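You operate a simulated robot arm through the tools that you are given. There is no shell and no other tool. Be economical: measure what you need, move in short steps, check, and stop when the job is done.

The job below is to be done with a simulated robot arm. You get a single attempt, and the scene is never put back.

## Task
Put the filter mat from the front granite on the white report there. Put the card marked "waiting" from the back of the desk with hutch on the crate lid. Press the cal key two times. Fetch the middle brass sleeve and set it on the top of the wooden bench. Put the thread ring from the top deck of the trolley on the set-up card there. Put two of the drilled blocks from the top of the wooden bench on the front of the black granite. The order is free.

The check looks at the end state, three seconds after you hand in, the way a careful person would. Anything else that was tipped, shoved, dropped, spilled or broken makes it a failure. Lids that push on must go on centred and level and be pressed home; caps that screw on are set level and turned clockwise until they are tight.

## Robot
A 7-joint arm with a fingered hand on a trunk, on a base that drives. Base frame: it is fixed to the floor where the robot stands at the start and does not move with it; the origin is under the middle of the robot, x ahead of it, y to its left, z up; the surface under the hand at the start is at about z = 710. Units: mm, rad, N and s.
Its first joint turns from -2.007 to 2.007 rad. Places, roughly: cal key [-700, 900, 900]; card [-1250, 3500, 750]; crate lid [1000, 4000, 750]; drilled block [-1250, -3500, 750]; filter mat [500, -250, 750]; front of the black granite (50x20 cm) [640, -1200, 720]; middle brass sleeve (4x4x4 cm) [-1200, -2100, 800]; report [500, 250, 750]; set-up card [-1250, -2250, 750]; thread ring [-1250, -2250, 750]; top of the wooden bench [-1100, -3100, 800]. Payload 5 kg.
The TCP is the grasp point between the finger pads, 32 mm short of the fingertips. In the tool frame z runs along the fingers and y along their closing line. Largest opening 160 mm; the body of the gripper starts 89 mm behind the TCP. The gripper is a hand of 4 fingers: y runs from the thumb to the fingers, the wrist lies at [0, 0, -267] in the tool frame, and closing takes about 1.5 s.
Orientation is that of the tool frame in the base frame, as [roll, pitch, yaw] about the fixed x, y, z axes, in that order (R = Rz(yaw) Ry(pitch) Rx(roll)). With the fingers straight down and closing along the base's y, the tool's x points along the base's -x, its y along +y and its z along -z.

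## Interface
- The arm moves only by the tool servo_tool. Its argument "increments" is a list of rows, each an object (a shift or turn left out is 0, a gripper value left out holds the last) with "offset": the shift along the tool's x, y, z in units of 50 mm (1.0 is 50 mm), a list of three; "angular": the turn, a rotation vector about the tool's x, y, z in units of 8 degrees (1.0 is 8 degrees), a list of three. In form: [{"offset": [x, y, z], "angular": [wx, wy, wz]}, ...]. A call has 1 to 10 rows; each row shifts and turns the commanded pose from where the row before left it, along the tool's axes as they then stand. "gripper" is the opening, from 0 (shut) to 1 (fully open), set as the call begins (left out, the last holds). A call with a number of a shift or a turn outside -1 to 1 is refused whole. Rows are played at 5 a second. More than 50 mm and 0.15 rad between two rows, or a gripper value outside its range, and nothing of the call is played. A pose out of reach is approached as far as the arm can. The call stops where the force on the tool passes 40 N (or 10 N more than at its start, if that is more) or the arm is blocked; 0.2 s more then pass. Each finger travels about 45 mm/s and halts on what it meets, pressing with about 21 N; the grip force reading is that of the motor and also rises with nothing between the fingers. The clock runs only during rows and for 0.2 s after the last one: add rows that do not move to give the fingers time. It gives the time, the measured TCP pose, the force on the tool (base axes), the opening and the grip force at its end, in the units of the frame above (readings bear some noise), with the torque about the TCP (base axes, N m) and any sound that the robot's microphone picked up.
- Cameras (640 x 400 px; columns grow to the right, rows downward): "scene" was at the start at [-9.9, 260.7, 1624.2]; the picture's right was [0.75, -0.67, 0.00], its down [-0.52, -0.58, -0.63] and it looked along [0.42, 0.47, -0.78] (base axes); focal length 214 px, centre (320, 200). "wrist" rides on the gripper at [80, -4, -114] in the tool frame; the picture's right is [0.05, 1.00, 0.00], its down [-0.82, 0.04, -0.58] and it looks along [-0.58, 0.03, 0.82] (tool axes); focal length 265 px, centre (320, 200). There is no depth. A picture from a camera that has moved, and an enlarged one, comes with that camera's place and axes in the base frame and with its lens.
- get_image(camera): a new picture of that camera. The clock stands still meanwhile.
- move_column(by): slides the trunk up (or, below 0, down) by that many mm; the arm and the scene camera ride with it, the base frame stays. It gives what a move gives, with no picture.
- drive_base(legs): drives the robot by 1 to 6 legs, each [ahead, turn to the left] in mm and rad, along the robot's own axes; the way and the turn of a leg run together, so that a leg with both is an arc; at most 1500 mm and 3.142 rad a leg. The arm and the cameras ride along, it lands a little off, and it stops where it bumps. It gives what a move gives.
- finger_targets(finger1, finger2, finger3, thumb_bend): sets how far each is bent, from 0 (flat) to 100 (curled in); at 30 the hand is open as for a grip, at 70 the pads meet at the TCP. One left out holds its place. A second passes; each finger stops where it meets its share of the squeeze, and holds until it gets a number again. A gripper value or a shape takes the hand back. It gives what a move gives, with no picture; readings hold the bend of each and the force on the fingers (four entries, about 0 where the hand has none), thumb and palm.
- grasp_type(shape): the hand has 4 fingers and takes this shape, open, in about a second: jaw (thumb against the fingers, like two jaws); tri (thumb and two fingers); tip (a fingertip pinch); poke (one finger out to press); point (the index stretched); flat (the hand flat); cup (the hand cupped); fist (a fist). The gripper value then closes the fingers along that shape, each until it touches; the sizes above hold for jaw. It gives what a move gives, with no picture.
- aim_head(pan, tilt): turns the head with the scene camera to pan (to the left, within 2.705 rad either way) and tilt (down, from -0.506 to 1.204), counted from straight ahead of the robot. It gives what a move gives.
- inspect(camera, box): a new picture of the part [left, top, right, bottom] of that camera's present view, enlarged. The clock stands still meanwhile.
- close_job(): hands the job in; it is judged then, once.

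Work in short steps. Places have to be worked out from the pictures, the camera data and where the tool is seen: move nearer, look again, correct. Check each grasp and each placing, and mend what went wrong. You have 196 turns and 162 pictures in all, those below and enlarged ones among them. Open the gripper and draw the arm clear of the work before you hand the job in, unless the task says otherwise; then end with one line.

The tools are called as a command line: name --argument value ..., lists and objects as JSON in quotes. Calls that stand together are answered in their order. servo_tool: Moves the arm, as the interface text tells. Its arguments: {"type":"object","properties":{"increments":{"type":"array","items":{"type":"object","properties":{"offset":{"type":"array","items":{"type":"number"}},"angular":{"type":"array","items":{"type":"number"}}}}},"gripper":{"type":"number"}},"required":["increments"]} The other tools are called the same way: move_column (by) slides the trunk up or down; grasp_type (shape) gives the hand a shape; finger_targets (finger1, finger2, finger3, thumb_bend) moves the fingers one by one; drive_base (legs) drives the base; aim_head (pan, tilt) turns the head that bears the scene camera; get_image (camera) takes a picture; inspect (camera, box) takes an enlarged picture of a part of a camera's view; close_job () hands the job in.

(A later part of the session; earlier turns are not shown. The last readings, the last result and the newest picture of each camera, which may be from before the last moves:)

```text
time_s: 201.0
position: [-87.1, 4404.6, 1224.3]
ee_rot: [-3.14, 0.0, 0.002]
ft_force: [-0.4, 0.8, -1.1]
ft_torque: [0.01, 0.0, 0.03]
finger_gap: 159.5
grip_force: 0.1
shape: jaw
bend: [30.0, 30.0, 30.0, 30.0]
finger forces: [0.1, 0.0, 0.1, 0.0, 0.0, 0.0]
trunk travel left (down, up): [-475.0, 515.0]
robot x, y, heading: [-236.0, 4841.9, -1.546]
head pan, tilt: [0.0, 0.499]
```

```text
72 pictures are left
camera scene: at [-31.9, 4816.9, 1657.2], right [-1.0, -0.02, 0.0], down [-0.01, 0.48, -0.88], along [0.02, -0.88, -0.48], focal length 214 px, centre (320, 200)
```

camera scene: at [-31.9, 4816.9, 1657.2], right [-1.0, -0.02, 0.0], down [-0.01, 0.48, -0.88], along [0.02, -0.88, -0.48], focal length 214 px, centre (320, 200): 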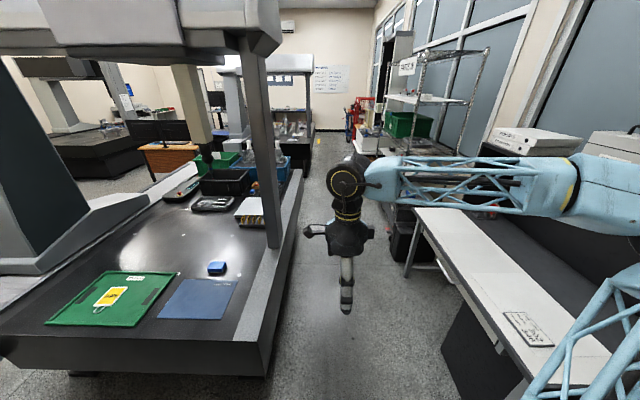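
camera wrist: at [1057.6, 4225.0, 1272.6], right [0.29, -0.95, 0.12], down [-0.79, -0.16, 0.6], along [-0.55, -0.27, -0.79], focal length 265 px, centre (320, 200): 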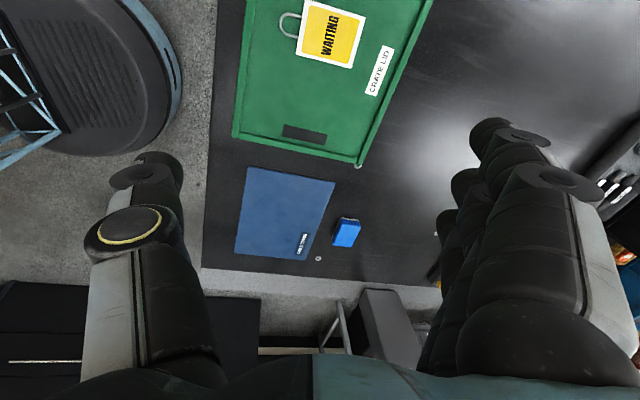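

Aisle clear; drive south past the tester.

drive_base --legs '[[0, -0.012], [1500, 0], [1500, 0], [1500, 0], [1100, 0]]'

get_image --camera "scene"

```text
time_s: 228.1
position: [-104.8, -1206.6, 1223.4]
ee_rot: [-3.141, 0.0, -0.027]
ft_force: [0.3, -0.2, 0.5]
ft_torque: [0.01, 0.0, 0.0]
finger_gap: 160.0
grip_force: 0.1
shape: jaw
bend: [30.0, 30.0, 30.0, 30.0]
finger forces: [0.0, 0.0, 0.0, 0.0, 0.1, 0.1]
trunk travel left (down, up): [-475.0, 515.0]
robot x, y, heading: [-241.8, -763.2, -1.574]
head pan, tilt: [0.0, 0.499]
```

```text
71 pictures are left
camera scene: at [-38.1, -795.4, 1657.3], right [-1.0, 0.01, 0.0], down [0.0, 0.48, -0.88], along [-0.01, -0.88, -0.48], focal length 214 px, centre (320, 200)
```

scene: 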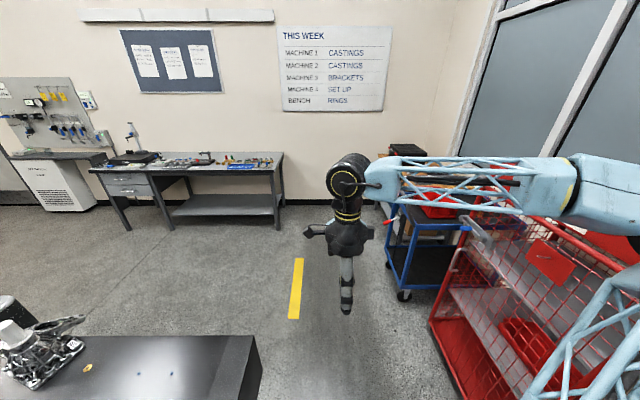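

South end visible. Drive on and look right at the trolley.

drive_base --legs '[[1150, 0]]'

aim_head --pan -0.9 --tilt 0.6

get_image --camera "scene"

```text
time_s: 234.0
position: [-117.0, -2363.7, 1223.1]
ee_rot: [-3.141, -0.002, -0.032]
ft_force: [0.1, 0.2, 0.6]
ft_torque: [0.05, 0.0, -0.01]
finger_gap: 159.8
grip_force: 0.1
shape: jaw
bend: [30.0, 30.0, 30.0, 30.0]
finger forces: [0.0, 0.1, 0.1, 0.0, 0.0, 0.0]
trunk travel left (down, up): [-475.0, 515.0]
robot x, y, heading: [-252.8, -1921.1, -1.585]
head pan, tilt: [0.0, 0.499]
```

```text
time_s: 235.2
position: [-117.1, -2364.1, 1223.9]
ee_rot: [-3.141, 0.001, -0.032]
ft_force: [-0.5, 0.0, 0.3]
ft_torque: [-0.01, -0.01, 0.0]
finger_gap: 160.1
grip_force: 0.1
shape: jaw
bend: [30.0, 30.0, 30.0, 30.0]
finger forces: [0.0, 0.0, 0.0, 0.0, 0.1, 0.0]
trunk travel left (down, up): [-475.0, 515.0]
robot x, y, heading: [-250.7, -1922.0, -1.579]
head pan, tilt: [-0.901, 0.6]
```

```text
70 pictures are left
camera scene: at [-117.1, -1916.4, 1648.2], right [-0.61, 0.79, 0.0], down [0.45, 0.35, -0.83], along [-0.65, -0.51, -0.56], focal length 214 px, centre (320, 200)
```

scene: 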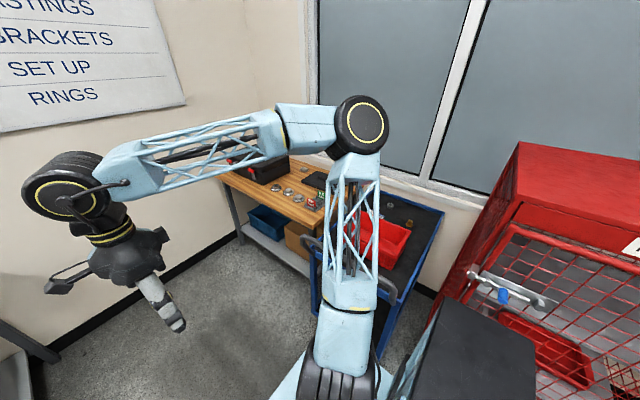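

The trolley lies along x (≈-1450…-500, y≈-2230…-1950); the wooden bench front is at x≈-900 further south. I'll stand at about (-560,-2600) facing west.

drive_base --legs '[[680, 0], [0, -1.56]]'

aim_head --pan -0.1 --tilt 0.7

get_image --camera "scene"

get_image --camera "wrist"

```text
time_s: 242.9
position: [-701.7, -2738.6, 1224.1]
ee_rot: [-3.139, 0.0, -1.602]
ft_force: [0.2, -0.2, 0.5]
ft_torque: [-0.01, 0.02, 0.0]
finger_gap: 160.0
grip_force: 0.1
shape: jaw
bend: [30.0, 30.0, 30.0, 30.0]
finger forces: [0.0, 0.0, 0.0, 0.1, 0.1, 0.0]
trunk travel left (down, up): [-475.0, 515.0]
robot x, y, heading: [-261.8, -2599.4, 3.132]
head pan, tilt: [-0.901, 0.6]
```

```text
time_s: 244.1
position: [-701.4, -2738.5, 1222.5]
ee_rot: [-3.141, 0.002, -1.601]
ft_force: [0.0, -0.3, -0.3]
ft_torque: [-0.01, 0.01, 0.01]
finger_gap: 160.0
grip_force: 0.1
shape: jaw
bend: [30.0, 30.0, 30.0, 30.0]
finger forces: [0.0, 0.1, 0.0, 0.0, 0.1, 0.0]
trunk travel left (down, up): [-475.0, 515.0]
robot x, y, heading: [-256.7, -2603.7, 3.133]
head pan, tilt: [-0.099, 0.7]
```

```text
69 pictures are left
camera scene: at [-285.0, -2794.0, 1639.6], right [0.11, 0.99, 0.0], down [0.64, -0.07, -0.76], along [-0.76, 0.08, -0.64], focal length 214 px, centre (320, 200)
```

scene: 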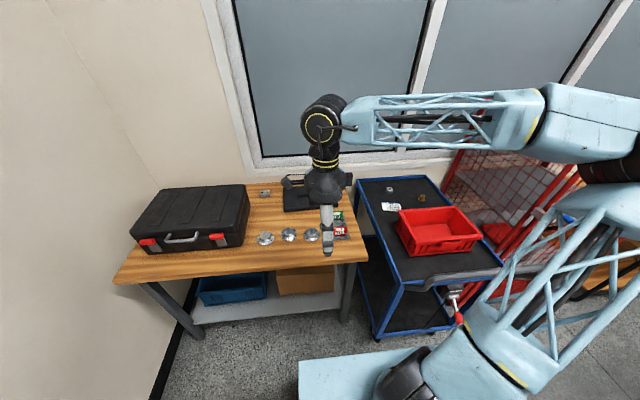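

```text
68 pictures are left
camera wrist: at [-698.9, -2817.8, 1336.5], right [-1.0, -0.02, 0.0], down [-0.02, 0.82, 0.58], along [-0.01, 0.58, -0.82], focal length 265 px, centre (320, 200)
```

wrist: 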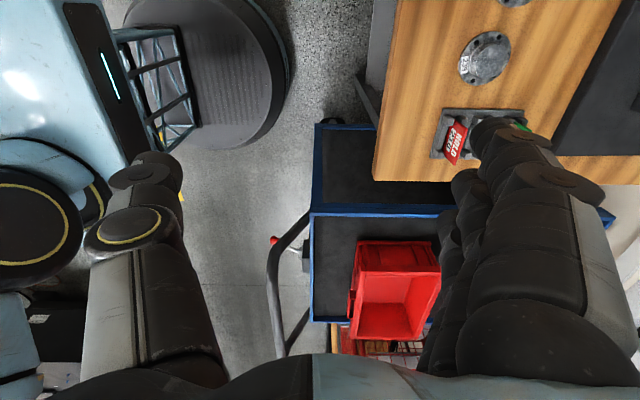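

Zoom on the trolley top and the bench.

inspect --camera "scene" --box '[350, 170, 490, 260]'

inspect --camera "scene" --box '[230, 170, 370, 260]'

```text
4.44 times, centred on (420, 215) of scene
camera zoom: at [-285.0, -2794.0, 1639.6], right [0.11, 0.99, 0.0], down [0.64, -0.07, -0.76], along [-0.76, 0.08, -0.64], focal length 953 px, centre (-124, 133)
```

zoom: 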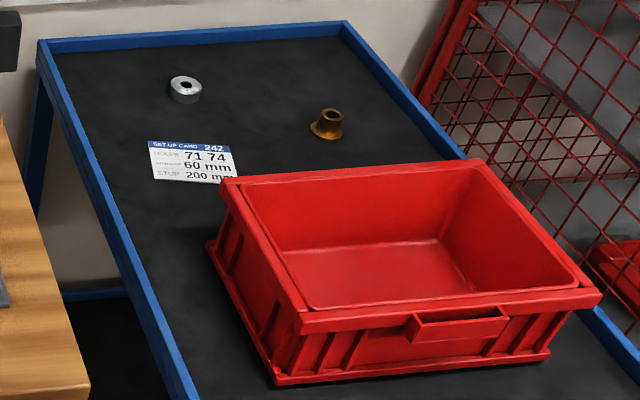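

```text
4.44 times, centred on (300, 215) of scene
camera zoom: at [-285.0, -2794.0, 1639.6], right [0.11, 0.99, 0.0], down [0.64, -0.07, -0.76], along [-0.76, 0.08, -0.64], focal length 953 px, centre (409, 133)
```

zoom: 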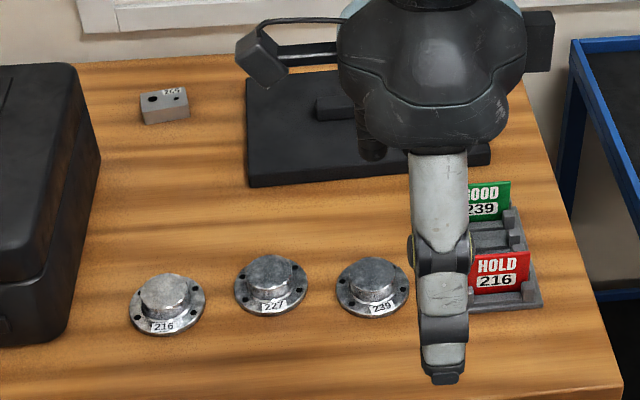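

Robot base radius is about 330; I choose the stand point (-440,-2640), clear of bench corner and trolley. Drive there and swing the hand to the trolley for a closer look.

drive_base --legs '[[0, 0.2], [187, 0], [0, -0.45]]'

aim_head --pan 0.0 --tilt 0.75

get_image --camera "scene"

```text
time_s: 247.8
position: [-906.4, -2661.5, 1222.8]
ee_rot: [-3.141, 0.001, -1.85]
ft_force: [0.3, -0.1, -0.3]
ft_torque: [-0.04, 0.02, -0.01]
finger_gap: 159.9
grip_force: 0.0
shape: jaw
bend: [30.0, 30.0, 30.0, 30.0]
finger forces: [0.1, 0.1, 0.0, 0.2, 0.1, 0.0]
trunk travel left (down, up): [-475.0, 515.0]
robot x, y, heading: [-444.1, -2636.7, 2.884]
head pan, tilt: [-0.099, 0.7]
```

```text
time_s: 248.4
position: [-905.9, -2662.5, 1223.4]
ee_rot: [-3.14, 0.0, -1.85]
ft_force: [-0.2, 0.3, 0.2]
ft_torque: [-0.02, 0.02, 0.0]
finger_gap: 160.0
grip_force: 0.1
shape: jaw
bend: [30.0, 30.0, 30.0, 30.0]
finger forces: [0.0, 0.1, 0.1, 0.0, 0.1, 0.0]
trunk travel left (down, up): [-475.0, 515.0]
robot x, y, heading: [-444.2, -2637.7, 2.886]
head pan, tilt: [0.0, 0.75]
```

```text
65 pictures are left
camera scene: at [-517.5, -2826.3, 1635.3], right [0.25, 0.97, 0.0], down [0.66, -0.17, -0.73], along [-0.71, 0.19, -0.68], focal length 214 px, centre (320, 200)
```

scene: 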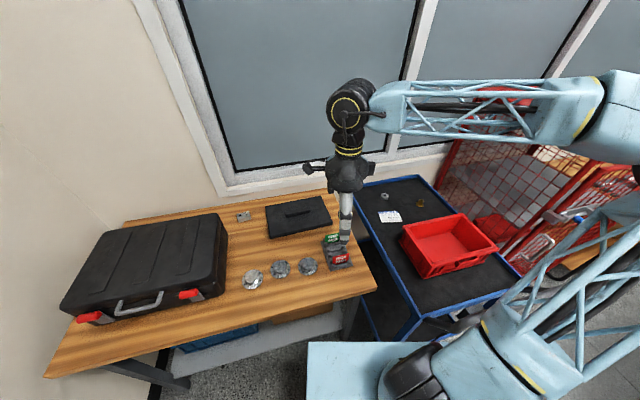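

Zoom for a second ray to ring, card, and sleeve.

inspect --camera "scene" --box '[350, 170, 450, 240]'

```text
5.71 times, centred on (400, 205) of scene
camera zoom: at [-517.5, -2826.3, 1635.3], right [0.25, 0.97, 0.0], down [0.66, -0.17, -0.73], along [-0.71, 0.19, -0.68], focal length 1226 px, centre (-137, 171)
```

zoom: 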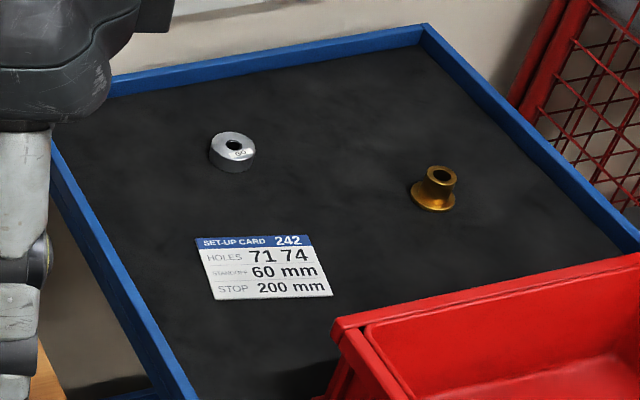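

Triangulated: trolley deck z≈830–840; ring ≈[-1245,-2282], card ≈[-1135,-2300], sleeve ≈[-1178,-2102]. Move the hand above the ring for a close look.

servo_tool --increments '[{"offset": [-0.553, 0.77, 0.286]}, {"offset": [-0.553, 0.77, 0.286]}, {"offset": [-0.553, 0.77, 0.286]}, {"offset": [-0.553, 0.77, 0.286]}, {"offset": [-0.553, 0.77, 0.286]}, {"offset": [-0.553, 0.77, 0.286]}, {"offset": [-0.553, 0.77, 0.286]}, {"offset": [-0.553, 0.77, 0.286]}, {"offset": [-0.553, 0.77, 0.286]}, {"offset": [-0.553, 0.77, 0.286]}]'

servo_tool --increments '[{"angular": [0, 0, -1]}, {"angular": [0, 0, -1]}, {}]'

get_image --camera "wrist"

```text
time_s: 250.6
position: [-1201.6, -2289.1, 1079.8]
ee_rot: [-3.14, 0.0, -1.85]
ft_force: [-0.7, 0.8, 0.6]
ft_torque: [0.0, 0.0, 0.01]
finger_gap: 160.1
grip_force: 0.1
shape: jaw
bend: [30.0, 30.0, 30.0, 30.0]
finger forces: [0.0, 0.0, 0.0, 0.0, 0.1, 0.0]
trunk travel left (down, up): [-475.0, 515.0]
robot x, y, heading: [-448.0, -2635.2, 2.887]
head pan, tilt: [0.0, 0.75]
```

```text
time_s: 251.4
position: [-1200.4, -2290.1, 1080.2]
ee_rot: [-3.14, -0.001, -1.569]
ft_force: [0.6, 0.2, 0.0]
ft_torque: [-0.02, -0.01, -0.01]
finger_gap: 159.8
grip_force: 0.1
shape: jaw
bend: [30.0, 30.0, 30.0, 30.0]
finger forces: [0.1, 0.1, 0.0, 0.0, 0.0, 0.0]
trunk travel left (down, up): [-475.0, 515.0]
robot x, y, heading: [-446.6, -2639.2, 2.888]
head pan, tilt: [0.0, 0.75]
```

```text
63 pictures are left
camera wrist: at [-1195.6, -2369.4, 1192.9], right [-1.0, -0.05, 0.0], down [-0.04, 0.82, 0.58], along [-0.03, 0.58, -0.82], focal length 265 px, centre (320, 200)
```

wrist: 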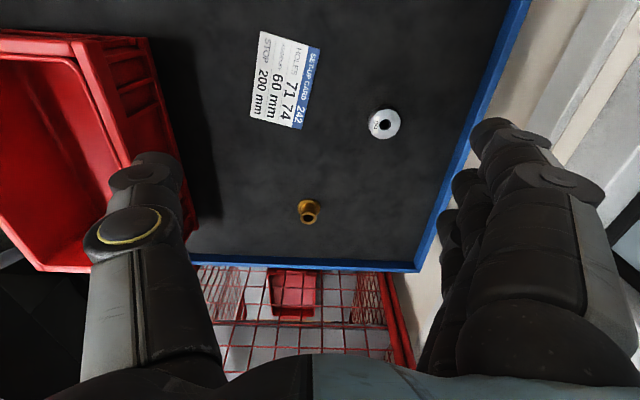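

Move closer to the ring and lower, then view again.

servo_tool --gripper 0.6 --increments '[{"offset": [-0.28, 0.6, 0.6]}, {"offset": [-0.28, 0.6, 0.6]}, {"offset": [-0.28, 0.6, 0.6]}, {"offset": [0, 0, 0.6]}, {}]'

get_image --camera "wrist"

```text
time_s: 252.6
position: [-1268.9, -2258.3, 982.2]
ee_rot: [-3.14, 0.0, -1.572]
ft_force: [-0.3, -0.5, 0.5]
ft_torque: [0.01, -0.03, 0.0]
finger_gap: 96.8
grip_force: 0.0
shape: jaw
bend: [71.0, 71.0, 71.0, 69.0]
finger forces: [0.1, 0.0, 0.0, 0.0, 0.0, 0.0]
out of reach, approached as far as the arm can: row 3
trunk travel left (down, up): [-475.0, 515.0]
robot x, y, heading: [-446.5, -2635.9, 2.884]
head pan, tilt: [0.0, 0.75]
```

```text
62 pictures are left
camera wrist: at [-1263.5, -2337.5, 1095.1], right [-1.0, -0.05, 0.0], down [-0.04, 0.82, 0.58], along [-0.03, 0.58, -0.82], focal length 265 px, centre (320, 200)
```

wrist: 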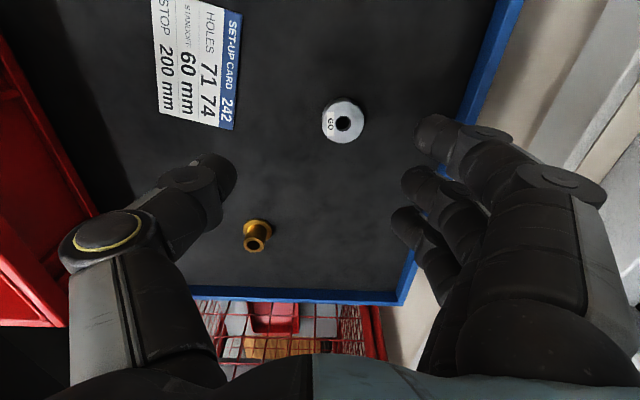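

Ring top centre ≈[-1292,-2247,829], Ø≈42. The arm is near its reach limit at this height, so I lower the trunk 100 mm, then move over the ring.

move_column --by -100

servo_tool --increments '[{"offset": [-0.22, 0.46, 0]}, {}]'

get_image --camera "wrist"

```text
time_s: 253.9
position: [-1269.2, -2258.3, 883.2]
ee_rot: [-3.139, 0.001, -1.57]
ft_force: [0.2, -0.1, 0.2]
ft_torque: [-0.01, 0.02, -0.05]
finger_gap: 96.4
grip_force: 0.1
shape: jaw
bend: [71.0, 71.0, 71.0, 69.0]
finger forces: [0.0, 0.0, 0.2, 0.0, 0.0, 0.1]
trunk travel left (down, up): [-375.0, 615.0]
robot x, y, heading: [-443.8, -2635.1, 2.885]
head pan, tilt: [0.0, 0.75]
```

```text
time_s: 254.6
position: [-1275.9, -2253.9, 882.2]
ee_rot: [3.14, 0.0, -1.571]
ft_force: [-0.8, -0.3, -0.8]
ft_torque: [0.03, -0.02, 0.02]
finger_gap: 96.2
grip_force: 0.0
shape: jaw
bend: [71.0, 71.0, 71.0, 69.0]
finger forces: [0.0, 0.0, 0.0, 0.0, 0.0, 0.0]
out of reach, approached as far as the arm can: row 1
trunk travel left (down, up): [-375.0, 615.0]
robot x, y, heading: [-447.2, -2636.5, 2.885]
head pan, tilt: [0.0, 0.75]
```

```text
61 pictures are left
camera wrist: at [-1270.9, -2333.8, 995.5], right [-1.0, -0.05, 0.0], down [-0.04, 0.82, 0.58], along [-0.03, 0.58, -0.82], focal length 265 px, centre (320, 200)
```

wrist: 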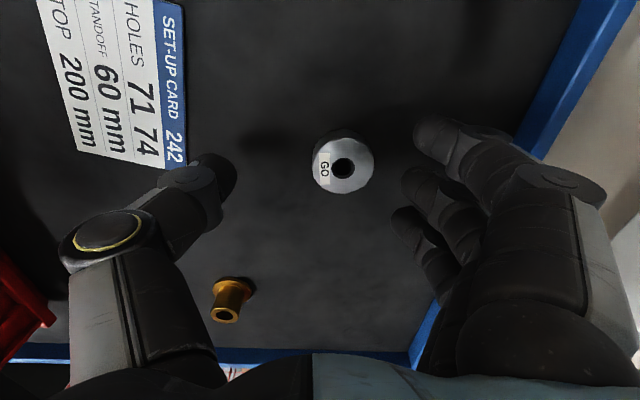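

The reach is set by height relative to the shoulder, so raise the trunk 80 and lower by arm instead, then shift onto the ring.

move_column --by 80

servo_tool --increments '[{"offset": [0, 0, 0.8]}, {"offset": [0, 0, 0.8]}, {"offset": [-0.16, 0.34, 0]}, {}]'

get_image --camera "wrist"

```text
time_s: 255.7
position: [-1276.3, -2255.3, 962.4]
ee_rot: [-3.139, -0.001, -1.572]
ft_force: [-0.1, 0.4, 0.1]
ft_torque: [0.0, 0.0, 0.0]
finger_gap: 96.4
grip_force: 0.0
shape: jaw
bend: [71.0, 71.0, 71.0, 69.0]
finger forces: [0.0, 0.1, 0.0, 0.0, 0.0, 0.0]
trunk travel left (down, up): [-455.0, 535.0]
robot x, y, heading: [-445.9, -2641.2, 2.88]
head pan, tilt: [0.0, 0.75]
```

```text
time_s: 256.7
position: [-1276.2, -2254.4, 881.1]
ee_rot: [3.141, -0.001, -1.571]
ft_force: [-0.1, 0.1, -0.1]
ft_torque: [-0.02, -0.02, 0.02]
finger_gap: 96.6
grip_force: 0.1
shape: jaw
bend: [71.0, 71.0, 71.0, 69.0]
finger forces: [0.0, 0.0, 0.1, 0.1, 0.0, 0.0]
out of reach, approached as far as the arm can: row 3
trunk travel left (down, up): [-455.0, 535.0]
robot x, y, heading: [-445.5, -2638.2, 2.883]
head pan, tilt: [0.0, 0.75]
```

```text
60 pictures are left
camera wrist: at [-1271.1, -2333.6, 995.3], right [-1.0, -0.05, 0.0], down [-0.04, 0.82, 0.58], along [-0.03, 0.58, -0.82], focal length 265 px, centre (320, 200)
```

wrist: 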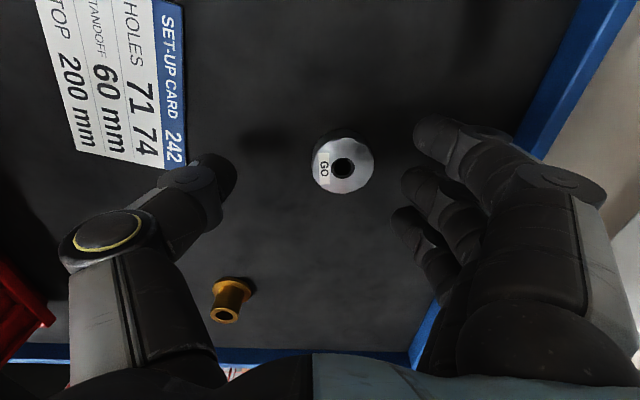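

Still limited; perhaps by the wrist. Turn the hand to the natural yaw (-0.43, camera on the robot side) and try again.

servo_tool --increments '[{"angular": [0, 0, -0.9]}, {"angular": [0, 0, -0.9]}, {"angular": [0, 0, -0.9]}, {"angular": [0, 0, -0.9]}, {"angular": [0, 0, -0.9]}, {"angular": [0, 0, -0.9]}, {"angular": [0, 0, -0.9]}, {"angular": [0, 0, -0.9]}, {"angular": [0, 0, -0.95]}]'

servo_tool --increments '[{"offset": [-0.35, 0, 0]}, {}]'

get_image --camera "wrist"

```text
time_s: 258.7
position: [-1277.3, -2254.3, 880.3]
ee_rot: [-3.141, 0.001, -1.572]
ft_force: [-1.0, 0.3, -0.2]
ft_torque: [0.01, 0.01, 0.0]
finger_gap: 96.4
grip_force: 0.0
shape: jaw
bend: [71.0, 71.0, 71.0, 69.0]
finger forces: [0.0, 0.0, 0.1, 0.0, 0.0, 0.0]
out of reach, approached as far as the arm can: row 1, 2, 3, 4, 5, 6, 7, 8, 9
trunk travel left (down, up): [-455.0, 535.0]
robot x, y, heading: [-449.5, -2633.9, 2.886]
head pan, tilt: [0.0, 0.75]
```

```text
time_s: 259.3
position: [-1275.4, -2244.8, 880.9]
ee_rot: [3.141, 0.0, -1.574]
ft_force: [-1.5, -0.2, 0.0]
ft_torque: [0.02, -0.02, 0.02]
finger_gap: 96.4
grip_force: 0.1
shape: jaw
bend: [71.0, 71.0, 71.0, 69.0]
finger forces: [0.0, 0.1, 0.0, 0.0, 0.1, 0.0]
out of reach, approached as far as the arm can: row 1
trunk travel left (down, up): [-455.0, 535.0]
robot x, y, heading: [-444.7, -2635.5, 2.88]
head pan, tilt: [0.0, 0.75]
```

```text
59 pictures are left
camera wrist: at [-1270.9, -2324.5, 994.9], right [-1.0, -0.05, 0.0], down [-0.04, 0.82, 0.58], along [-0.03, 0.58, -0.82], focal length 265 px, centre (320, 200)
```

wrist: 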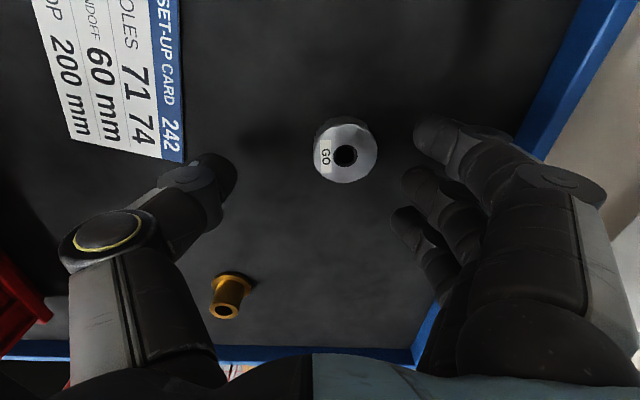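

Back off 60 mm, turn to the natural yaw, then tilt 10° outward to gain reach.

servo_tool --increments '[{"offset": [0.3, -0.9, 0]}, {"offset": [0, -0.7, 0]}, {"angular": [0, 0, -0.9]}, {"angular": [0, 0, -0.9]}, {"angular": [0, 0, -0.9]}, {"angular": [0, 0, -0.9]}, {"angular": [0, 0, -0.9]}, {"angular": [0, 0, -0.9]}, {"angular": [0, 0, -0.9]}]'

servo_tool --increments '[{"angular": [0, 0, -0.9]}, {"angular": [0, 0, -0.9]}, {"angular": [0, -0.65, 0]}, {"angular": [0, -0.65, 0]}, {}]'

get_image --camera "wrist"

```text
time_s: 261.3
position: [-1195.6, -2260.9, 882.0]
ee_rot: [-3.139, -0.002, -1.447]
ft_force: [-0.4, 0.9, -0.2]
ft_torque: [-0.04, 0.01, -0.01]
finger_gap: 96.4
grip_force: 0.2
shape: jaw
bend: [71.0, 71.0, 71.0, 69.0]
finger forces: [0.1, 0.0, 0.1, 0.0, 0.0, 0.0]
out of reach, approached as far as the arm can: row 4, 5, 6, 7, 8, 9
trunk travel left (down, up): [-455.0, 535.0]
robot x, y, heading: [-446.0, -2634.0, 2.882]
head pan, tilt: [0.0, 0.75]
```

```text
time_s: 262.5
position: [-1195.4, -2260.9, 883.3]
ee_rot: [-3.14, 0.18, -1.444]
ft_force: [0.0, 0.5, -0.5]
ft_torque: [0.01, 0.0, -0.01]
finger_gap: 96.9
grip_force: 0.1
shape: jaw
bend: [71.0, 71.0, 71.0, 69.0]
finger forces: [0.0, 0.0, 0.1, 0.0, 0.1, 0.0]
out of reach, approached as far as the arm can: row 1, 2
trunk travel left (down, up): [-455.0, 535.0]
robot x, y, heading: [-445.0, -2638.4, 2.883]
head pan, tilt: [0.0, 0.75]
```

```text
58 pictures are left
camera wrist: at [-1178.2, -2357.3, 979.4], right [-0.98, -0.17, -0.01], down [-0.13, 0.69, 0.72], along [-0.12, 0.71, -0.7], focal length 265 px, centre (320, 200)
```

wrist: 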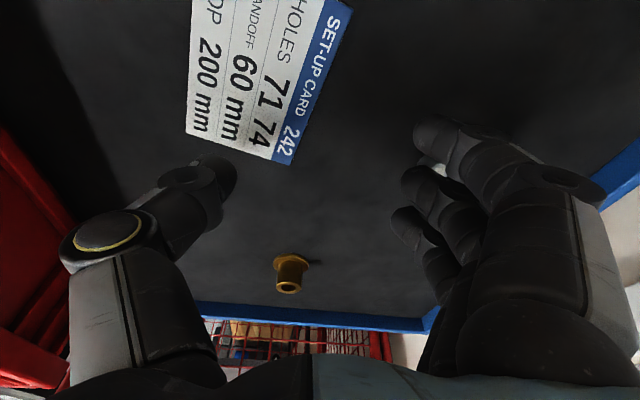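

The wrist yaw is at its limit that way. Undo the tilt and turn the other way (yaw≈-2.0, closing along the reach direction), then extend.

servo_tool --increments '[{"angular": [0, 0.65, 0]}, {"angular": [0, 0.65, 0]}, {"angular": [0, 0, 1]}, {"angular": [0, 0, 1]}, {"angular": [0, 0, 1]}, {"angular": [0, 0, 1]}, {}]'

servo_tool --increments '[{"offset": [0, 0.9, 0]}, {"offset": [0, 0.9, 0]}, {}]'

get_image --camera "wrist"

```text
time_s: 264.1
position: [-1195.1, -2260.2, 882.1]
ee_rot: [-3.139, 0.0, -2.004]
ft_force: [0.0, -0.6, 0.8]
ft_torque: [-0.02, 0.01, 0.0]
finger_gap: 96.6
grip_force: 0.0
shape: jaw
bend: [71.0, 71.0, 71.0, 69.0]
finger forces: [0.0, 0.1, 0.0, 0.1, 0.0, 0.0]
trunk travel left (down, up): [-455.0, 535.0]
robot x, y, heading: [-448.9, -2640.5, 2.886]
head pan, tilt: [0.0, 0.75]
```

```text
time_s: 264.9
position: [-1278.0, -2221.9, 883.6]
ee_rot: [-3.141, 0.002, -2.006]
ft_force: [-0.3, -0.5, 0.3]
ft_torque: [0.03, -0.02, 0.01]
finger_gap: 96.4
grip_force: 0.1
shape: jaw
bend: [71.0, 71.0, 71.0, 69.0]
finger forces: [0.0, 0.0, 0.0, 0.0, 0.0, 0.1]
trunk travel left (down, up): [-455.0, 535.0]
robot x, y, heading: [-447.1, -2640.7, 2.886]
head pan, tilt: [0.0, 0.75]
```

```text
57 pictures are left
camera wrist: at [-1306.9, -2296.3, 996.8], right [-0.93, 0.37, 0.0], down [0.3, 0.76, 0.58], along [0.22, 0.54, -0.82], focal length 265 px, centre (320, 200)
```

wrist: 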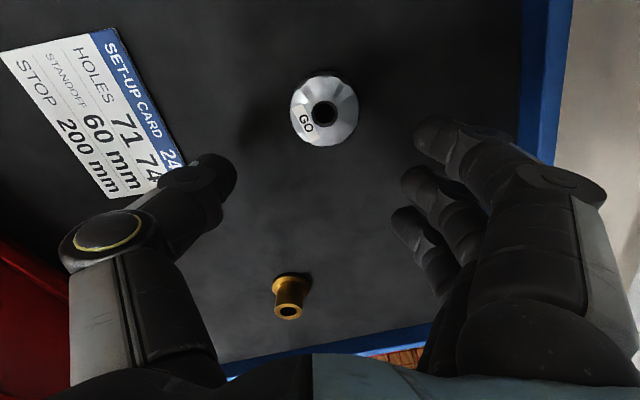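

Works now. Ring confirmed at [-1290,-2247]. Shift 28 mm along tool x and lower to z≈847.

servo_tool --increments '[{"offset": [0.556, 0, 0]}, {"offset": [0, 0, 0.4]}, {}]'

get_image --camera "wrist"

```text
time_s: 265.7
position: [-1290.1, -2248.4, 864.0]
ee_rot: [-3.139, 0.0, -2.004]
ft_force: [-0.7, 0.8, -0.6]
ft_torque: [-0.01, 0.02, 0.02]
finger_gap: 96.4
grip_force: 0.0
shape: jaw
bend: [71.0, 71.0, 71.0, 69.0]
finger forces: [0.1, 0.0, 0.0, 0.0, 0.0, 0.0]
trunk travel left (down, up): [-455.0, 535.0]
robot x, y, heading: [-445.2, -2639.6, 2.884]
head pan, tilt: [0.0, 0.75]
```

```text
56 pictures are left
camera wrist: at [-1318.7, -2321.4, 976.2], right [-0.93, 0.37, 0.0], down [0.3, 0.76, 0.58], along [0.22, 0.54, -0.82], focal length 265 px, centre (320, 200)
```

wrist: 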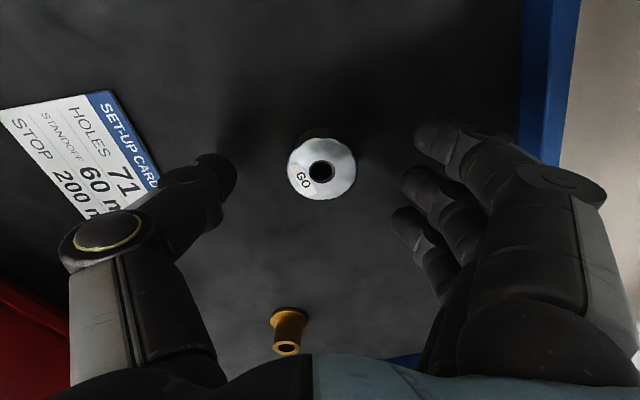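

Centred. Lower 17 mm and close.

servo_tool --increments '[{"offset": [0, 0, 0.2]}, {"offset": [0, 0, 0.14]}, {}]'

servo_tool --gripper 0.0 --increments '[{}, {}, {}, {}, {}, {}]'

get_image --camera "wrist"

```text
time_s: 266.7
position: [-1291.9, -2245.7, 851.4]
ee_rot: [3.134, -0.003, -2.004]
ft_force: [1.5, 0.4, 17.7]
ft_torque: [0.41, 0.72, -0.04]
finger_gap: 94.4
grip_force: 0.1
shape: jaw
bend: [72.0, 72.0, 72.0, 69.0]
finger forces: [4.9, 5.2, 5.6, 0.0, 1.9, 0.1]
trunk travel left (down, up): [-455.0, 535.0]
robot x, y, heading: [-444.3, -2635.8, 2.884]
head pan, tilt: [0.0, 0.75]
stopped in row 3: the force on the tool passed its limit at 41 N (the readings are from after the stop); the commanded pose is now the measured one
```

```text
time_s: 267.7
position: [-1292.8, -2246.4, 852.3]
ee_rot: [3.131, -0.003, -2.005]
ft_force: [0.3, 1.0, 10.7]
ft_torque: [0.18, 0.37, -0.03]
finger_gap: 34.8
grip_force: 21.3
shape: jaw
bend: [75.0, 74.0, 75.0, 72.0]
finger forces: [0.3, 23.9, 0.0, 0.0, 12.2, 0.0]
trunk travel left (down, up): [-455.0, 535.0]
robot x, y, heading: [-444.1, -2639.4, 2.882]
head pan, tilt: [0.0, 0.75]
stopped in row 4: the force on the tool passed its limit at 41 N (the readings are from after the stop); the commanded pose is now the measured one
```

```text
55 pictures are left
camera wrist: at [-1320.2, -2321.0, 966.2], right [-0.93, 0.37, 0.01], down [0.31, 0.76, 0.58], along [0.21, 0.54, -0.82], focal length 265 px, centre (320, 200)
```

wrist: 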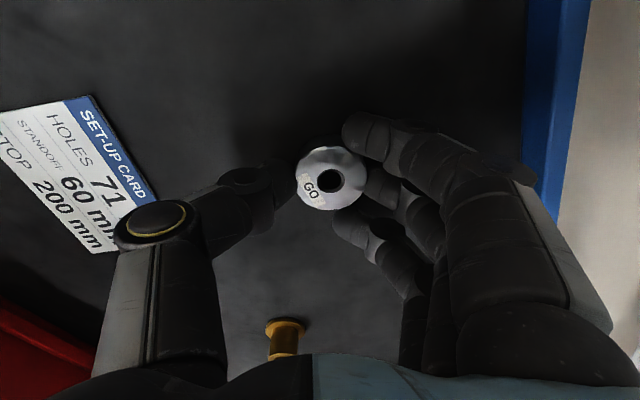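

Ring gripped (deck contact at TCP≈851). Lift 45 mm and check.

servo_tool --increments '[{"offset": [0, 0, -0.3]}, {"offset": [0, 0, -0.6]}, {}]'

get_image --camera "wrist"

```text
time_s: 268.5
position: [-1291.8, -2247.1, 895.6]
ee_rot: [3.135, -0.002, -2.006]
ft_force: [-0.5, -0.9, -1.0]
ft_torque: [0.0, 0.02, -0.01]
finger_gap: 34.1
grip_force: 21.4
shape: jaw
bend: [75.0, 73.0, 75.0, 72.0]
finger forces: [0.7, 9.3, 0.0, 0.0, 10.1, 0.0]
trunk travel left (down, up): [-455.0, 535.0]
robot x, y, heading: [-445.4, -2638.1, 2.888]
head pan, tilt: [0.0, 0.75]
```

```text
54 pictures are left
camera wrist: at [-1320.4, -2320.7, 1009.5], right [-0.93, 0.37, 0.01], down [0.31, 0.76, 0.58], along [0.21, 0.54, -0.82], focal length 265 px, centre (320, 200)
```

wrist: 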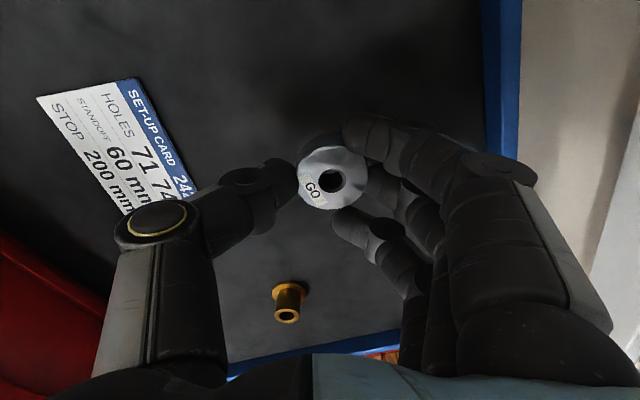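

Set-up card centre ≈[-1150,-2297]. Carry the ring there at this height.

servo_tool --increments '[{"offset": [-0.09, -0.93, 0]}, {"offset": [-0.09, -0.93, 0]}, {"offset": [-0.1, -0.98, 0]}, {}]'

get_image --camera "wrist"

```text
time_s: 269.5
position: [-1156.8, -2293.9, 895.4]
ee_rot: [3.133, -0.001, -2.007]
ft_force: [0.5, 0.4, -0.8]
ft_torque: [0.01, 0.04, -0.01]
finger_gap: 33.8
grip_force: 21.3
shape: jaw
bend: [75.0, 73.0, 75.0, 72.0]
finger forces: [0.8, 9.4, 0.1, 0.0, 10.1, 0.0]
trunk travel left (down, up): [-455.0, 535.0]
robot x, y, heading: [-444.5, -2637.4, 2.887]
head pan, tilt: [0.0, 0.75]
```

```text
53 pictures are left
camera wrist: at [-1185.0, -2367.5, 1009.1], right [-0.93, 0.37, 0.01], down [0.31, 0.76, 0.58], along [0.21, 0.54, -0.82], focal length 265 px, centre (320, 200)
```

wrist: 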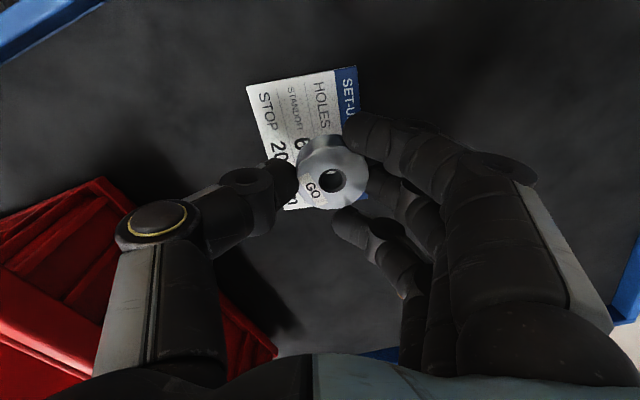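

Over the card's centre. Lower to contact.

servo_tool --increments '[{"offset": [0.0, -0.06, 0.4]}, {"offset": [0, 0, 0.36]}, {}]'

servo_tool --increments '[{"offset": [0, 0, 0.06]}, {}]'

```text
time_s: 270.3
position: [-1156.1, -2294.2, 856.1]
ee_rot: [3.134, 0.0, -2.005]
ft_force: [-0.3, 0.0, 0.0]
ft_torque: [0.02, 0.01, 0.0]
finger_gap: 34.0
grip_force: 21.1
shape: jaw
bend: [75.0, 73.0, 75.0, 72.0]
finger forces: [0.8, 10.8, 0.0, 0.0, 10.2, 0.0]
trunk travel left (down, up): [-455.0, 535.0]
robot x, y, heading: [-448.6, -2639.1, 2.886]
head pan, tilt: [0.0, 0.75]
```

```text
time_s: 270.9
position: [-1156.1, -2295.7, 854.6]
ee_rot: [3.133, -0.002, -2.006]
ft_force: [-2.5, 2.6, 15.3]
ft_torque: [0.32, 0.6, -0.06]
finger_gap: 34.4
grip_force: 21.4
shape: jaw
bend: [75.0, 73.0, 75.0, 72.0]
finger forces: [0.6, 26.2, 0.0, 0.0, 10.0, 0.1]
trunk travel left (down, up): [-455.0, 535.0]
robot x, y, heading: [-443.9, -2639.5, 2.884]
head pan, tilt: [0.0, 0.75]
```

Contact with the card. Open moderately and rise.

servo_tool --gripper 0.5 --increments '[{}, {}, {}, {}]'

servo_tool --increments '[{"offset": [0, 0, -0.5]}, {"offset": [0, 0, -1]}, {"offset": [0, 0, -0.5]}, {}]'

get_image --camera "wrist"

```text
time_s: 271.9
position: [-1154.6, -2295.0, 855.8]
ee_rot: [3.132, 0.0, -2.006]
ft_force: [2.5, -0.4, 9.9]
ft_torque: [0.39, 0.15, -0.11]
finger_gap: 77.3
grip_force: 0.0
shape: jaw
bend: [72.0, 72.0, 75.0, 70.0]
finger forces: [0.1, 0.1, 9.4, 0.0, 0.0, 0.0]
trunk travel left (down, up): [-455.0, 535.0]
robot x, y, heading: [-444.3, -2637.9, 2.889]
head pan, tilt: [0.0, 0.75]
```

```text
time_s: 272.9
position: [-1154.6, -2295.2, 953.5]
ee_rot: [3.135, -0.002, -2.005]
ft_force: [0.0, 0.5, -0.4]
ft_torque: [-0.05, 0.0, 0.0]
finger_gap: 79.3
grip_force: 0.0
shape: jaw
bend: [72.0, 72.0, 72.0, 70.0]
finger forces: [0.0, 0.0, 0.0, 0.0, 0.0, 0.1]
trunk travel left (down, up): [-455.0, 535.0]
robot x, y, heading: [-447.3, -2637.6, 2.883]
head pan, tilt: [0.0, 0.75]
```

```text
52 pictures are left
camera wrist: at [-1182.5, -2369.3, 1067.8], right [-0.93, 0.37, 0.01], down [0.31, 0.76, 0.58], along [0.21, 0.54, -0.82], focal length 265 px, centre (320, 200)
```

wrist: 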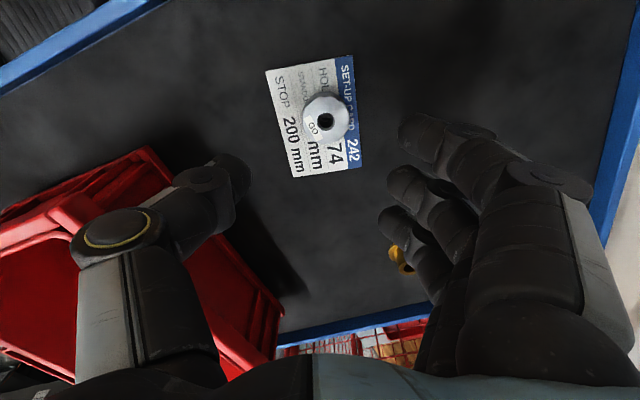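

Ring sits on the set-up card. Next the sleeve at [-1192,-2090], height ≈40: move above it.

servo_tool --increments '[{"offset": [-0.681, 0.48, 0]}, {"offset": [-0.681, 0.48, 0]}, {"offset": [-0.681, 0.48, 0]}, {"offset": [-0.681, 0.48, 0]}, {"offset": [-0.681, 0.48, 0]}, {}]'

get_image --camera "wrist"

```text
time_s: 274.3
position: [-1193.0, -2089.6, 955.5]
ee_rot: [3.135, -0.003, -2.003]
ft_force: [0.8, 0.1, -0.5]
ft_torque: [-0.01, -0.04, 0.0]
finger_gap: 79.3
grip_force: 0.2
shape: jaw
bend: [72.0, 72.0, 72.0, 70.0]
finger forces: [0.0, 0.0, 0.1, 0.1, 0.1, 0.0]
trunk travel left (down, up): [-455.0, 535.0]
robot x, y, heading: [-445.6, -2637.2, 2.885]
head pan, tilt: [0.0, 0.75]
```

```text
51 pictures are left
camera wrist: at [-1220.2, -2163.2, 1068.4], right [-0.93, 0.37, 0.01], down [0.31, 0.76, 0.58], along [0.21, 0.54, -0.82], focal length 265 px, centre (320, 200)
```

wrist: 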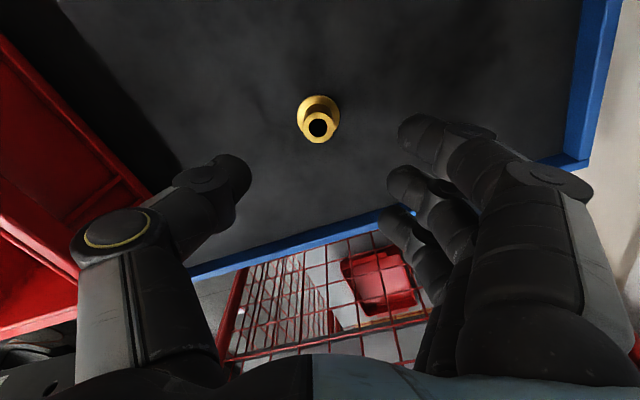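

Aligned within 4 mm. Lower to z≈867 and check.

servo_tool --increments '[{"offset": [0.08, -0.02, 0.8]}, {"offset": [0, 0, 0.8]}, {"offset": [0, 0, 0.16]}, {}]'

servo_tool --gripper 0.0 --increments '[{}, {}, {}, {}, {}, {}]'

get_image --camera "wrist"

```text
time_s: 275.3
position: [-1192.9, -2094.1, 866.5]
ee_rot: [3.135, 0.0, -2.005]
ft_force: [-1.4, 0.4, 0.1]
ft_torque: [0.03, 0.02, 0.04]
finger_gap: 79.4
grip_force: 0.0
shape: jaw
bend: [72.0, 72.0, 72.0, 70.0]
finger forces: [0.0, 0.0, 0.1, 0.0, 0.1, 0.0]
trunk travel left (down, up): [-455.0, 535.0]
robot x, y, heading: [-444.8, -2636.1, 2.888]
head pan, tilt: [0.0, 0.75]
```

```text
time_s: 276.7
position: [-1192.1, -2094.5, 866.5]
ee_rot: [3.133, 0.001, -2.006]
ft_force: [1.3, -1.7, 3.9]
ft_torque: [0.03, 0.06, 0.03]
finger_gap: 6.9
grip_force: 20.8
shape: jaw
bend: [68.0, 72.0, 68.0, 71.0]
finger forces: [0.0, 11.4, 0.1, 0.1, 14.1, 0.0]
trunk travel left (down, up): [-455.0, 535.0]
robot x, y, heading: [-445.0, -2637.6, 2.886]
head pan, tilt: [0.0, 0.75]
```

```text
50 pictures are left
camera wrist: at [-1220.6, -2168.2, 980.6], right [-0.93, 0.37, 0.01], down [0.31, 0.76, 0.58], along [0.21, 0.54, -0.82], focal length 265 px, centre (320, 200)
```

wrist: 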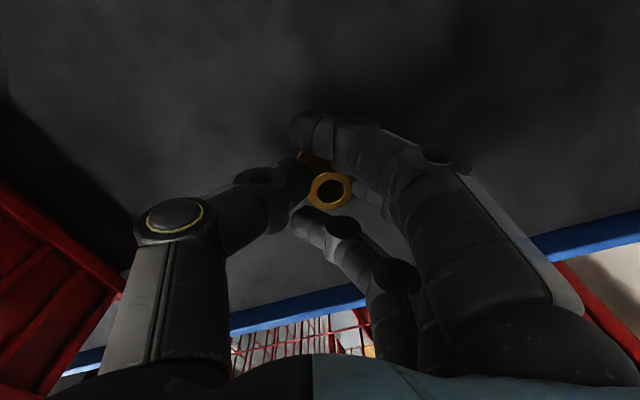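

Held. Lift 200 mm and swing toward a free bench spot near [-1170,-2930].

servo_tool --increments '[{"offset": [0, 0, -0.8]}, {"offset": [0, 0, -0.8]}, {"offset": [0, 0, -0.8]}, {"offset": [0, 0, -0.8]}, {"offset": [0, 0, -0.8]}, {}]'

servo_tool --increments '[{"offset": [0.832, -0.415, 0]}, {"offset": [0.832, -0.415, 0]}, {"offset": [0.832, -0.415, 0]}, {"offset": [0.832, -0.415, 0]}, {"offset": [0.832, -0.415, 0]}, {"offset": [0.832, -0.415, 0]}, {"offset": [0.832, -0.415, 0]}, {"offset": [0.832, -0.415, 0]}, {"offset": [0.832, -0.415, 0]}]'

servo_tool --increments '[{"offset": [0.832, -0.415, 0]}, {"offset": [0.832, -0.415, 0]}, {"offset": [0.832, -0.415, 0]}, {"offset": [0.832, -0.415, 0]}, {"offset": [0.832, -0.415, 0]}, {"offset": [0.832, -0.415, 0]}, {"offset": [0.832, -0.415, 0]}, {"offset": [0.832, -0.415, 0]}, {"offset": [0.832, -0.415, 0]}]'

get_image --camera "wrist"

get_image --camera "scene"

```text
time_s: 278.1
position: [-1191.4, -2094.0, 1067.2]
ee_rot: [3.134, -0.003, -2.006]
ft_force: [0.4, 0.0, -0.3]
ft_torque: [-0.01, 0.03, 0.0]
finger_gap: 5.5
grip_force: 20.8
shape: jaw
bend: [68.0, 71.0, 68.0, 71.0]
finger forces: [0.1, 12.1, 0.1, 0.0, 12.2, 0.1]
trunk travel left (down, up): [-455.0, 535.0]
robot x, y, heading: [-443.8, -2635.5, 2.887]
head pan, tilt: [0.0, 0.75]
```

```text
time_s: 280.1
position: [-1179.5, -2515.5, 1064.3]
ee_rot: [3.134, 0.002, -2.005]
ft_force: [0.0, -0.4, -1.5]
ft_torque: [0.01, -0.03, 0.01]
finger_gap: 5.3
grip_force: 21.1
shape: jaw
bend: [68.0, 71.0, 68.0, 71.0]
finger forces: [0.0, 12.0, 0.1, 0.0, 12.0, 0.0]
trunk travel left (down, up): [-455.0, 535.0]
robot x, y, heading: [-444.0, -2639.3, 2.883]
head pan, tilt: [0.0, 0.75]
```

```text
time_s: 282.1
position: [-1168.0, -2932.7, 1063.5]
ee_rot: [3.136, 0.0, -2.005]
ft_force: [0.3, 0.0, -0.1]
ft_torque: [0.01, 0.04, -0.02]
finger_gap: 5.4
grip_force: 21.3
shape: jaw
bend: [68.0, 71.0, 68.0, 71.0]
finger forces: [0.1, 11.7, 0.0, 0.0, 11.9, 0.1]
trunk travel left (down, up): [-455.0, 535.0]
robot x, y, heading: [-447.4, -2634.2, 2.881]
head pan, tilt: [0.0, 0.75]
```

```text
49 pictures are left
camera wrist: at [-1195.7, -3006.1, 1176.6], right [-0.93, 0.37, 0.01], down [0.31, 0.76, 0.58], along [0.21, 0.54, -0.82], focal length 265 px, centre (320, 200)
```

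wrist: 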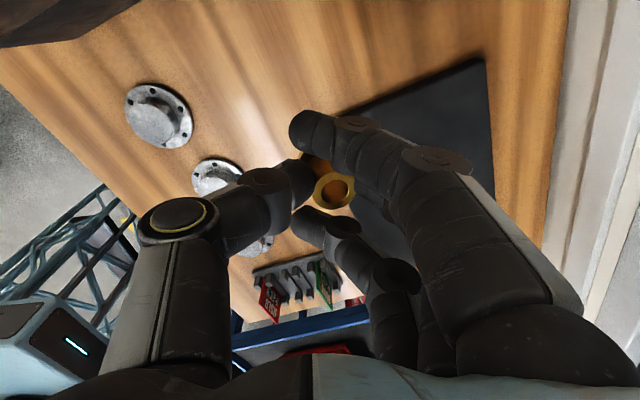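

```text
48 pictures are left
camera scene: at [-518.1, -2827.4, 1615.2], right [0.25, 0.97, 0.0], down [0.66, -0.17, -0.73], along [-0.71, 0.19, -0.68], focal length 214 px, centre (320, 200)
```

scene: 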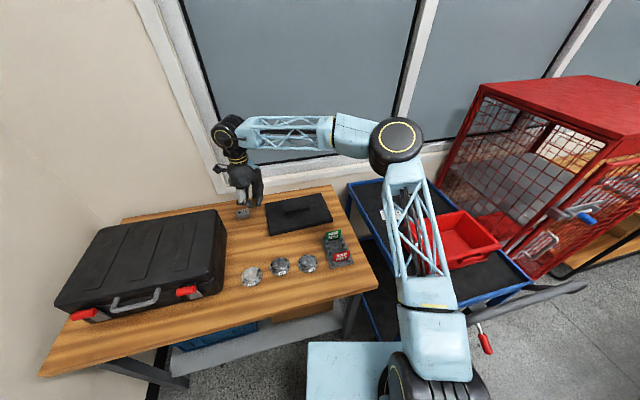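

Shift away from the black pad by ~(25,-25) and lower to about z=900, then look.

servo_tool --increments '[{"offset": [0.24, -0.66, 0]}, {"offset": [0, 0, 0.85]}, {"offset": [0, 0, 0.85]}, {"offset": [0, 0, 0.85]}, {"offset": [0, 0, 0.6]}, {}]'

get_image --camera "wrist"

```text
time_s: 283.5
position: [-1142.2, -2956.4, 907.6]
ee_rot: [3.134, -0.001, -2.004]
ft_force: [0.0, -0.4, -0.5]
ft_torque: [0.01, 0.01, -0.04]
finger_gap: 5.3
grip_force: 21.0
shape: jaw
bend: [68.0, 71.0, 68.0, 71.0]
finger forces: [0.1, 11.8, 0.0, 0.1, 11.9, 0.0]
trunk travel left (down, up): [-455.0, 535.0]
robot x, y, heading: [-444.5, -2638.6, 2.889]
head pan, tilt: [0.0, 0.75]
```

```text
47 pictures are left
camera wrist: at [-1170.6, -3029.8, 1019.9], right [-0.93, 0.37, 0.01], down [0.31, 0.76, 0.58], along [0.21, 0.54, -0.82], focal length 265 px, centre (320, 200)
```

wrist: 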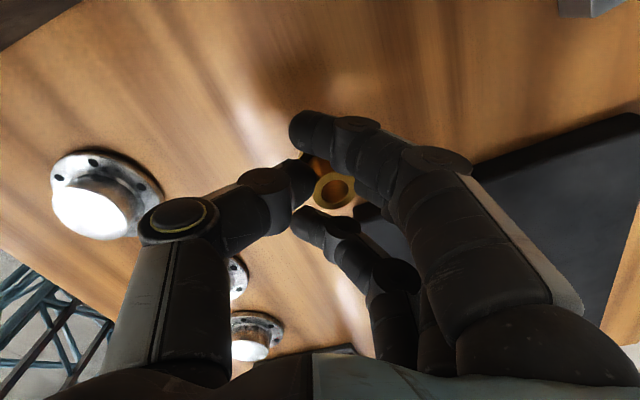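

Clear wood below. Lower with contact checks.

servo_tool --increments '[{"offset": [0, 0, 0.5]}, {"offset": [0, 0, 0.4]}, {}]'

servo_tool --increments '[{"offset": [0, 0, 0.1]}, {"offset": [0, 0, 0.1]}, {}]'

```text
time_s: 284.1
position: [-1143.3, -2957.8, 877.0]
ee_rot: [3.127, -0.008, -2.003]
ft_force: [4.7, 2.7, 23.5]
ft_torque: [0.27, 0.3, -0.14]
finger_gap: 8.1
grip_force: 21.0
shape: jaw
bend: [68.0, 73.0, 68.0, 73.0]
finger forces: [0.1, 23.5, 0.0, 0.0, 17.9, 0.0]
trunk travel left (down, up): [-455.0, 535.0]
robot x, y, heading: [-446.2, -2637.4, 2.884]
head pan, tilt: [0.0, 0.75]
stopped in row 2: the force on the tool passed its limit at 49 N (the readings are from after the stop); the commanded pose is now the measured one
```

```text
time_s: 284.4
position: [-1144.1, -2959.4, 878.9]
ee_rot: [3.124, -0.013, -2.003]
ft_force: [4.6, 2.8, 23.2]
ft_torque: [0.29, 0.37, -0.08]
finger_gap: 8.1
grip_force: 20.9
shape: jaw
bend: [68.0, 73.0, 68.0, 73.0]
finger forces: [0.0, 25.5, 0.1, 0.1, 17.2, 0.0]
trunk travel left (down, up): [-455.0, 535.0]
robot x, y, heading: [-441.6, -2638.9, 2.885]
head pan, tilt: [0.0, 0.75]
stopped in row 1: the force on the tool passed its limit at 44 N (the readings are from after the stop); the commanded pose is now the measured one
```

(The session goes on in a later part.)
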